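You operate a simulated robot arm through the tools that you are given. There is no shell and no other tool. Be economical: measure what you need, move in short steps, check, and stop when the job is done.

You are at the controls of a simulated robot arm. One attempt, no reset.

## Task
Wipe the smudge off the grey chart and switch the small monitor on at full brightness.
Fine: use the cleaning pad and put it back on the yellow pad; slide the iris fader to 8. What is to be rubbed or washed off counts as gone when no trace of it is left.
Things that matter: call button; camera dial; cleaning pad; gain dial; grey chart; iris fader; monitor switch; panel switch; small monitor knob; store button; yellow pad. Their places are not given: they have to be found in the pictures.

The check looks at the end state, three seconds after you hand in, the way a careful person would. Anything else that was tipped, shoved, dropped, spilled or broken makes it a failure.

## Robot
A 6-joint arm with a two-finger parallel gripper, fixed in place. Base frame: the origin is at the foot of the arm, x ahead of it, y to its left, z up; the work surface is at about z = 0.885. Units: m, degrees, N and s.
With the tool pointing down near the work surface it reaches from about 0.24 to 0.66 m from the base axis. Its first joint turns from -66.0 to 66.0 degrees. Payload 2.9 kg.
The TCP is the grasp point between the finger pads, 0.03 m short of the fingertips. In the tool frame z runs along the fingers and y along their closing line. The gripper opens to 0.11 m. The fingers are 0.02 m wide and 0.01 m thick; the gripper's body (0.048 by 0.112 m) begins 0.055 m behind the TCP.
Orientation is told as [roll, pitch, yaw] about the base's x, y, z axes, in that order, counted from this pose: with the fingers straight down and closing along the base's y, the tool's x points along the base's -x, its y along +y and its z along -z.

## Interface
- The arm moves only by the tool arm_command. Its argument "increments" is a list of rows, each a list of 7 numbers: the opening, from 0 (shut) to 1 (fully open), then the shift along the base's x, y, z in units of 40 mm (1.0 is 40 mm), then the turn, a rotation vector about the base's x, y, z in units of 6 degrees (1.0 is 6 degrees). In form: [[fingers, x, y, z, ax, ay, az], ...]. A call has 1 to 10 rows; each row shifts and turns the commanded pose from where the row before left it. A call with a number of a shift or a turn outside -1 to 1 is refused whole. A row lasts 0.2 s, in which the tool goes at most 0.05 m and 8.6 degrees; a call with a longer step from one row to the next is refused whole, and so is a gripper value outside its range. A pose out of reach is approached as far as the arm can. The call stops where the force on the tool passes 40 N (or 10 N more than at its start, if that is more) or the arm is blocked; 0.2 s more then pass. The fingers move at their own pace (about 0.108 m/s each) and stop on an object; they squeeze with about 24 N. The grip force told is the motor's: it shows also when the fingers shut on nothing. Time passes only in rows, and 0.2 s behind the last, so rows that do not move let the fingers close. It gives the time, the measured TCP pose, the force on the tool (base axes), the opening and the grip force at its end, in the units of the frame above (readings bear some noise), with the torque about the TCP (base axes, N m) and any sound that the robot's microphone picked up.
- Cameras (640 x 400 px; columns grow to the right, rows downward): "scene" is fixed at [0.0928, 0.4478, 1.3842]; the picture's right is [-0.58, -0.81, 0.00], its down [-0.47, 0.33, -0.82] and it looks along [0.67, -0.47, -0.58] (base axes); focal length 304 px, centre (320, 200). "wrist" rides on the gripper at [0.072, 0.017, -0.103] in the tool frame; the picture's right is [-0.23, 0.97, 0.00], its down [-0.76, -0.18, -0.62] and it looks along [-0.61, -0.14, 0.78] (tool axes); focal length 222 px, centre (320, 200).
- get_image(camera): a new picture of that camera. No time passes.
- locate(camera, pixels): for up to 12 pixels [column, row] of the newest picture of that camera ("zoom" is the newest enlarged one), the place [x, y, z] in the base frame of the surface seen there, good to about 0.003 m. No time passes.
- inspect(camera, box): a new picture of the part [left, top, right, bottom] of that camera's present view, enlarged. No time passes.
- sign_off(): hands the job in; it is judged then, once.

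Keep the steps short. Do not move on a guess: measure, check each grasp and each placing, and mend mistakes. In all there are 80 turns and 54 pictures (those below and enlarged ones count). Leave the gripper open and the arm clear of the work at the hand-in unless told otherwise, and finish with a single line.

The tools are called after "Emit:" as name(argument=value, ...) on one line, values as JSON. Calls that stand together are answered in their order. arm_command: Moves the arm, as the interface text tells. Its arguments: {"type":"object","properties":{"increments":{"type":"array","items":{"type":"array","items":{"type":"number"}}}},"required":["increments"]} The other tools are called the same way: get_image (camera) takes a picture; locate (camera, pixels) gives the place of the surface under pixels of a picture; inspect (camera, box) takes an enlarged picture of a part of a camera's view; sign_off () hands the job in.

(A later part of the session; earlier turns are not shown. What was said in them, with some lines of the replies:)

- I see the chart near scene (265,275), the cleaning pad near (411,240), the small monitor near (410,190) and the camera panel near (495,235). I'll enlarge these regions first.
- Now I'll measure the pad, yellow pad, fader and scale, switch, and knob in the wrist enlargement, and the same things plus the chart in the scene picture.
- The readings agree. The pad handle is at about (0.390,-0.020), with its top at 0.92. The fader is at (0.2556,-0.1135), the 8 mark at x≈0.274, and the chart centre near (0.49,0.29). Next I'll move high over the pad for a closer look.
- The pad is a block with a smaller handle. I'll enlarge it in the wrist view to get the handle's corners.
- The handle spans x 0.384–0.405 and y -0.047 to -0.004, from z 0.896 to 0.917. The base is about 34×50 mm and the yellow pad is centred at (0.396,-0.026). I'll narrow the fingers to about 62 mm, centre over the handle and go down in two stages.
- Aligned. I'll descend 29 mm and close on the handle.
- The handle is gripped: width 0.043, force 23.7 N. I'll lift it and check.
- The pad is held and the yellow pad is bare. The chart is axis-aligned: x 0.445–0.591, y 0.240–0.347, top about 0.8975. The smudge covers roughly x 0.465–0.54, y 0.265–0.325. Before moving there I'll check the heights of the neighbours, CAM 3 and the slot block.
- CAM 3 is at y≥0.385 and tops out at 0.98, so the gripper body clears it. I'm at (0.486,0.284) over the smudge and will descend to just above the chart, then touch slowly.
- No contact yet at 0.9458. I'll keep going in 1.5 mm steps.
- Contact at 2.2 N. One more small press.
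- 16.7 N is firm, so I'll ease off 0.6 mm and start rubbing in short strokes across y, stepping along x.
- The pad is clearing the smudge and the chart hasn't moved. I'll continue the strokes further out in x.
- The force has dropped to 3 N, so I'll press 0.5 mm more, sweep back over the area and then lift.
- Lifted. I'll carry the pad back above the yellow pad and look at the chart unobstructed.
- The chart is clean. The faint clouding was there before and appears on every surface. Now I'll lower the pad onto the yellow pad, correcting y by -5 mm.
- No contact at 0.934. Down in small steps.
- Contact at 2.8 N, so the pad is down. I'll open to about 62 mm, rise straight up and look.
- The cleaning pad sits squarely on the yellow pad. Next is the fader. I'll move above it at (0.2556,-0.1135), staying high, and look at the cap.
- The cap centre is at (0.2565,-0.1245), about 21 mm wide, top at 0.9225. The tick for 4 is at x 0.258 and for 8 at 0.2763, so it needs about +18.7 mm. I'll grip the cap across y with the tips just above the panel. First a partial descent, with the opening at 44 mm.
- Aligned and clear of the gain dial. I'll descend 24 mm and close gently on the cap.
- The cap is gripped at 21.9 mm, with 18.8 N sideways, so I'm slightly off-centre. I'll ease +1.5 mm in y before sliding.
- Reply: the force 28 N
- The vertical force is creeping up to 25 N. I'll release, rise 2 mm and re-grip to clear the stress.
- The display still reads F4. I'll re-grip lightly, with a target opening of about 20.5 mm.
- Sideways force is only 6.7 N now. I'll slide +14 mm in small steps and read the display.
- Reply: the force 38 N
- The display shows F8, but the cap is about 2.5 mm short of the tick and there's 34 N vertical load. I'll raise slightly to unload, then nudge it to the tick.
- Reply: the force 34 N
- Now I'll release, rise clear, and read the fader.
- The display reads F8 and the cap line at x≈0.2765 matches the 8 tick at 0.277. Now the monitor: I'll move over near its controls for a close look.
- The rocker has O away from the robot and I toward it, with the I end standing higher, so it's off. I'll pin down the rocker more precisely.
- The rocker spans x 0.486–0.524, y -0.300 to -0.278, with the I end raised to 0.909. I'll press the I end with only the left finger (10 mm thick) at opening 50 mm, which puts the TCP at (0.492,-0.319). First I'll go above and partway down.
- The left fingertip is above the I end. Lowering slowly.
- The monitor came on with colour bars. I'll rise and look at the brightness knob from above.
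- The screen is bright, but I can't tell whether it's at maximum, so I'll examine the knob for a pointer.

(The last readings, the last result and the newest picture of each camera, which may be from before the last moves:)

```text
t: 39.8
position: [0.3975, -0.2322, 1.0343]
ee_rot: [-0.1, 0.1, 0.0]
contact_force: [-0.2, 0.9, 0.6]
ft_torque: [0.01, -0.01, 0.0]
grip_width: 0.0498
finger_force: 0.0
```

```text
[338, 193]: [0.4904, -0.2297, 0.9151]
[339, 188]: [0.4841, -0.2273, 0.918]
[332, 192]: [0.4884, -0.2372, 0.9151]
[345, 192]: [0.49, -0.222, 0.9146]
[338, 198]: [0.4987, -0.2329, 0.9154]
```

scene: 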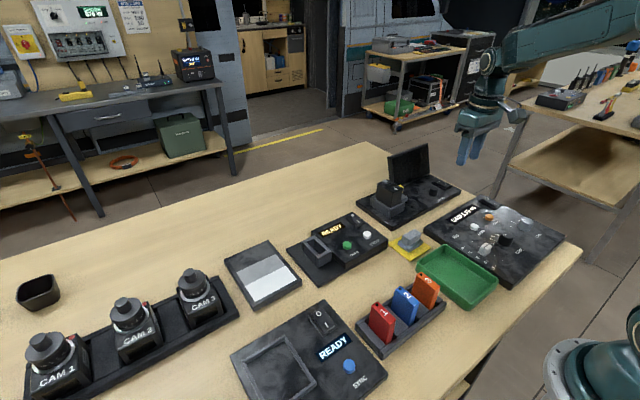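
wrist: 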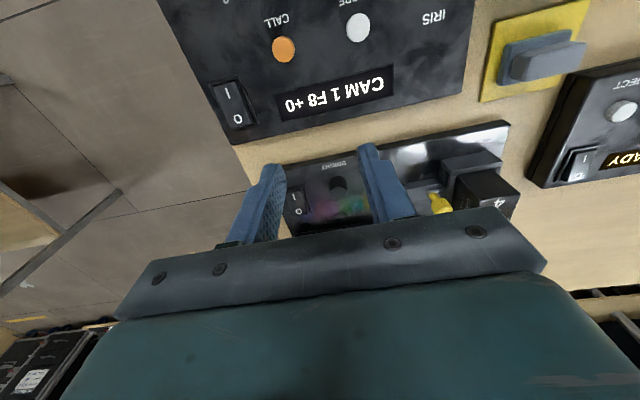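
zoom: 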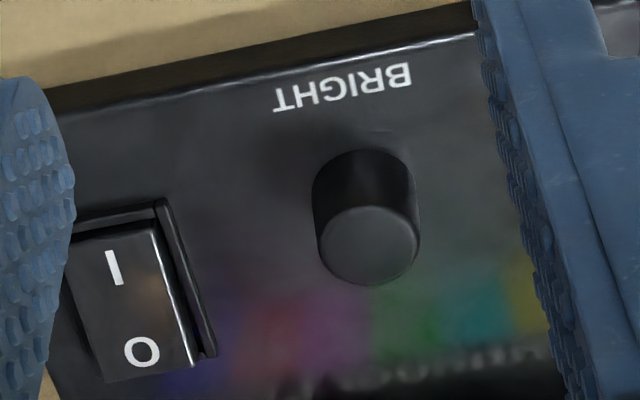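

There's no pointer; the knob is plain, centred at (0.489,-0.230), radius about 9 mm, top at 0.916. I'll grip it and turn clockwise, watching screen and torque. First above it, then partway down.

Emit:
arm_command(increments=[[0.4, 0.763, 0.02, 0, 0, 0, 0], [0.4, 0.763, 0.02, 0, 0, 0, 0], [0.4, 0.763, 0.02, 0, 0, 0, 0], [0.4, 0, 0, -0.8, 0, 0, 0], [0.4, 0, 0, -0.8, 0, 0, 0], [0.4, 0, 0, -0.2, 0, 0, 0], [0.4, 0, 0, 0, 0, 0, 0]])

Emit:
inspect(camera="scene", box=[390, 140, 470, 200])

```text
t: 41.4
position: [0.4911, -0.2286, 0.9639]
ee_rot: [-0.1, 0.0, 0.0]
contact_force: [0.4, 0.0, -1.2]
ft_torque: [0.01, 0.0, -0.02]
grip_width: 0.0441
finger_force: 0.1
```

```text
6.67 times, centred on (430, 170) of scene
```

zoom: 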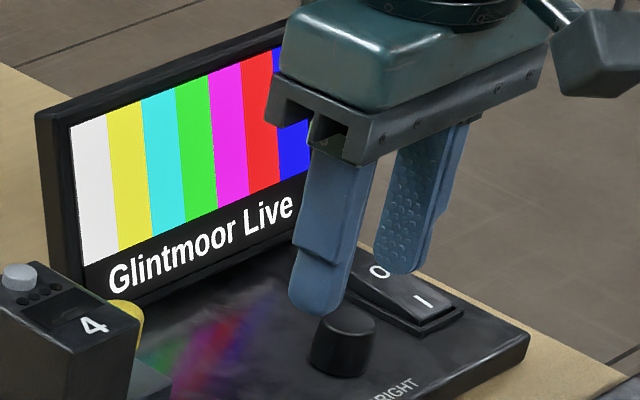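

Aligned within about 2 mm. I'll shift -2 mm in x, descend 32 mm and close on the knob.

Emit:
arm_command(increments=[[0.4, -0.04, -0.02, -0.4, 0, 0, 0], [0.4, 0, 0, -0.4, 0, 0, 0], [0.4, 0, 0, 0, 0, 0, 0], [0.14, 0, 0, 0, 0, 0, 0], [0.14, 0, 0, 0, 0, 0, 0], [0.14, 0, 0, 0, 0, 0, 0]])

Emit:
inspect(camera="scene", box=[390, 140, 470, 200])

```text
t: 42.8
position: [0.4875, -0.2297, 0.9307]
ee_rot: [-0.1, 0.0, 0.0]
contact_force: [0.5, -8.6, -2.8]
ft_torque: [-0.27, -0.35, -0.02]
grip_width: 0.0231
finger_force: 44.8
```

```text
6.67 times, centred on (430, 170) of scene
```

zoom: 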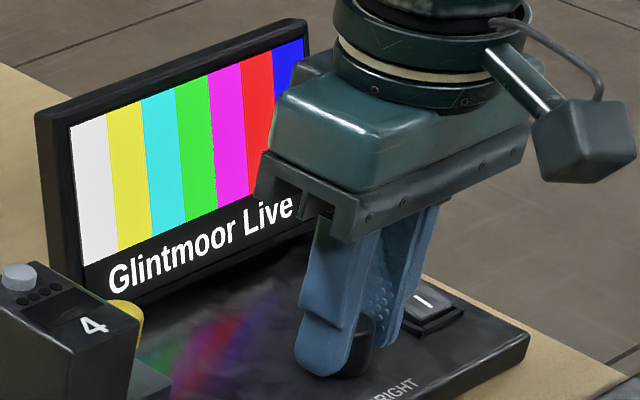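

Knob gripped (23 mm). I'll turn clockwise 30° and read the torque.

Emit:
arm_command(increments=[[0.14, 0, 0, 0, 0, 0, -1], [0.14, 0, 0, 0, 0, 0, -1], [0.14, 0, 0, 0, 0, 0, -1], [0.14, 0, 0, 0, 0, 0, -1], [0.14, 0, 0, 0, 0, 0, -1], [0.14, 0, 0, 0, 0, 0, 0]])

Emit:
inspect(camera="scene", box=[390, 140, 470, 200])

```text
t: 44.2
position: [0.4884, -0.2299, 0.9305]
ee_rot: [0.0, -0.1, -30.1]
contact_force: [12.3, -16.6, -20.6]
ft_torque: [-0.74, -0.72, -0.02]
grip_width: 0.023
finger_force: 45.5
```

```text
6.67 times, centred on (430, 170) of scene
```

zoom: 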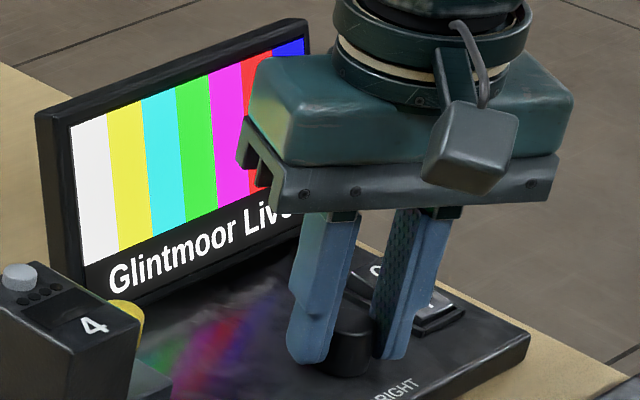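

It turned freely with about 0 torque, and the screen looks unchanged. I'll ease the side load and continue clockwise.

Emit:
arm_command(increments=[[0.14, 0.015, -0.02, -0.015, 0, 0, 0], [0.14, 0, 0, 0, 0, 0, -1], [0.14, 0, 0, 0, 0, 0, -1], [0.14, 0, 0, 0, 0, 0, -1], [0.14, 0, 0, 0, 0, 0, -1], [0.14, 0, 0, 0, 0, 0, -1], [0.14, 0, 0, 0, 0, 0, 0]])

```text
t: 45.8
position: [0.4892, -0.2296, 0.931]
ee_rot: [0.1, 0.0, -60.0]
contact_force: [12.2, -0.5, -4.0]
ft_torque: [0.91, 0.16, 0.0]
grip_width: 0.0229
finger_force: 44.9
```

Still free. Another 30°, to -90°, then a picture.

Emit:
arm_command(increments=[[0.14, 0, 0, 0, 0, 0, -1], [0.14, 0, 0, 0, 0, 0, -1], [0.14, 0, 0, 0, 0, 0, -1], [0.14, 0, 0, 0, 0, 0, -1], [0.14, 0, 0, 0, 0, 0, -1], [0.14, 0, 0, 0, 0, 0, 0]])

Emit:
inspect(camera="scene", box=[390, 140, 470, 200])

```text
t: 47.2
position: [0.4909, -0.2275, 0.931]
ee_rot: [0.2, -0.1, -89.8]
contact_force: [24.1, 10.1, -2.4]
ft_torque: [-0.13, -0.59, 0.32]
grip_width: 0.0226
finger_force: 45.2
```

```text
6.67 times, centred on (430, 170) of scene
```

zoom: 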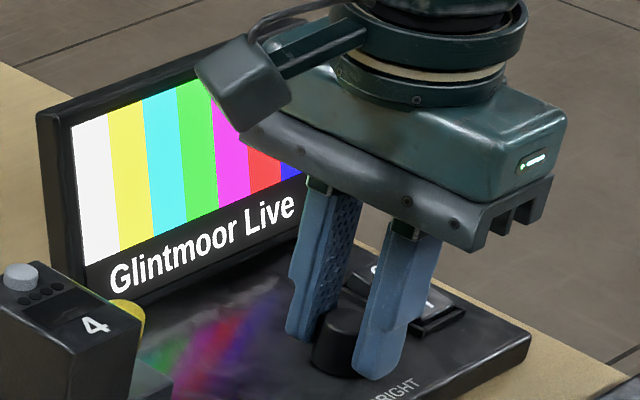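

Two signs agree: the resisting torque jumped to 0.32 N m, and the white bar is visibly whiter. That suggests the end stop. I'll ease the x load and nudge 12° further to confirm.

Emit:
arm_command(increments=[[0.14, 0.02, 0, 0, 0, 0, 0], [0.14, 0, 0, 0, 0, 0, -1], [0.14, 0, 0, 0, 0, 0, -1], [0.14, 0, 0, 0, 0, 0, 0]])

```text
t: 48.2
position: [0.4895, -0.2293, 0.9314]
ee_rot: [0.3, 0.1, -102.2]
contact_force: [16.5, 4.0, 10.4]
ft_torque: [0.56, -0.56, 0.32]
grip_width: 0.023
finger_force: 45.7
```

The torque is saturated at 0.32 N m, meaning the fingers are slipping on a knob at its stop. Release, rise straight up and check.

Emit:
arm_command(increments=[[0.4, 0, 0, 0, 0, 0, 0], [0.4, 0, 0, 0, 0, 0, 0], [0.4, 0, 0, 0.7, 0, 0, 0], [0.4, 0, 0, 0.9, 0, 0, 0], [0.4, 0, 0, 0.9, 0, 0, 0], [0.4, 0, 0, 0.9, 0, 0, 0], [0.4, 0, 0, 0.9, 0, 0, 0], [0.4, 0, 0, 0, 0, 0, 0]])

Emit:
inspect(camera="scene", box=[380, 140, 480, 215])

```text
t: 50.0
position: [0.4876, -0.2247, 1.0999]
ee_rot: [0.0, 0.0, -102.0]
contact_force: [0.8, 0.1, 0.1]
ft_torque: [0.0, 0.01, 0.02]
grip_width: 0.0439
finger_force: 0.1
```

```text
5.33 times, centred on (430, 178) of scene
```

zoom: 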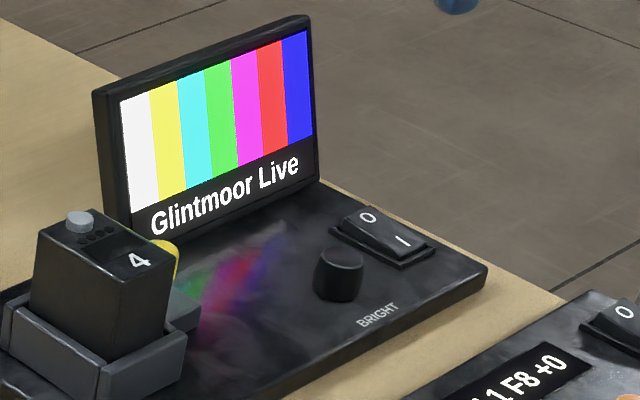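

The screen is brighter than before, and knob and switch are intact. I'll open the gripper and return to a clear pose above the table.

Emit:
arm_command(increments=[[0.6, 0, 0, 0.7, 0, 0, 1], [0.8, 0, 0, 0.7, 0, 0, 1], [1, -0.2, 0.3, 0.7, 0, 0, 1], [1, -0.4, 0.5, 0.3, 0, 0, 1], [1, -0.4, 0.6, 0, 0, 0, 1], [1, -0.4, 0.6, 0, 0, 0, 1], [1, -0.4, 0.6, 0, 0, 0, 1], [1, -0.4, 0.6, 0, 0, 0, 1], [1, -0.4, 0.6, 0, 0, 0, 1], [1, -0.4, 0.6, 0, 0, 0, 1]])

Emit:
get_image(camera="scene")

Emit:
inspect(camera="scene", box=[340, 140, 580, 290])

Emit:
inspect(camera="scene", box=[225, 235, 305, 310])

```text
t: 52.2
position: [0.3679, -0.0483, 1.1992]
ee_rot: [0.1, 0.1, -41.8]
contact_force: [0.3, -0.2, -0.4]
ft_torque: [-0.04, -0.03, 0.0]
grip_width: 0.11
finger_force: 0.1
```

```text
13 pictures are left
```

scene: 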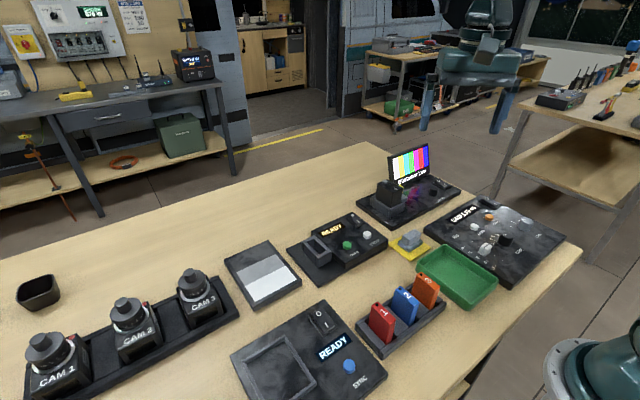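

```text
2.67 times, centred on (460, 215) of scene
```

zoom: 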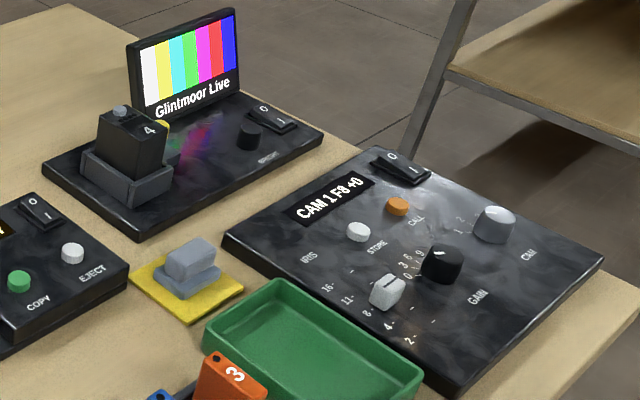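

```text
5.33 times, centred on (265, 272) of scene
```

zoom: 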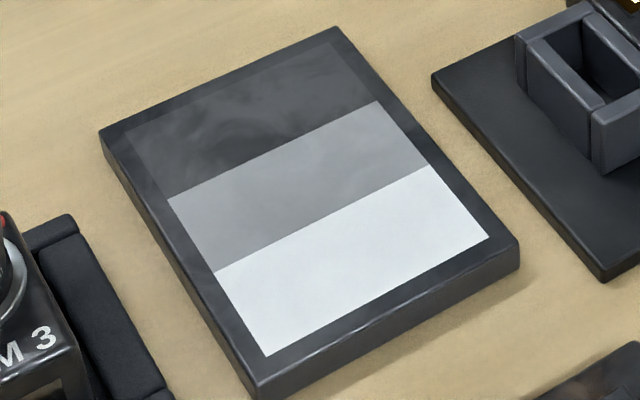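

The chart is clean, the cleaning pad is on the yellow pad and the panel reads CAM 1 F8 +0. The monitor is on with its knob at the clockwise stop, nothing else has moved, and the arm is clear with the gripper open. Handing in.

Emit:
sign_off()

```text
The job is handed in.
```

Job handed in: the grey chart is wiped clean, the cleaning pad is back on the yellow pad, the iris fader is at 8 (display F8), and the small monitor is on with its brightness knob at the clockwise stop.
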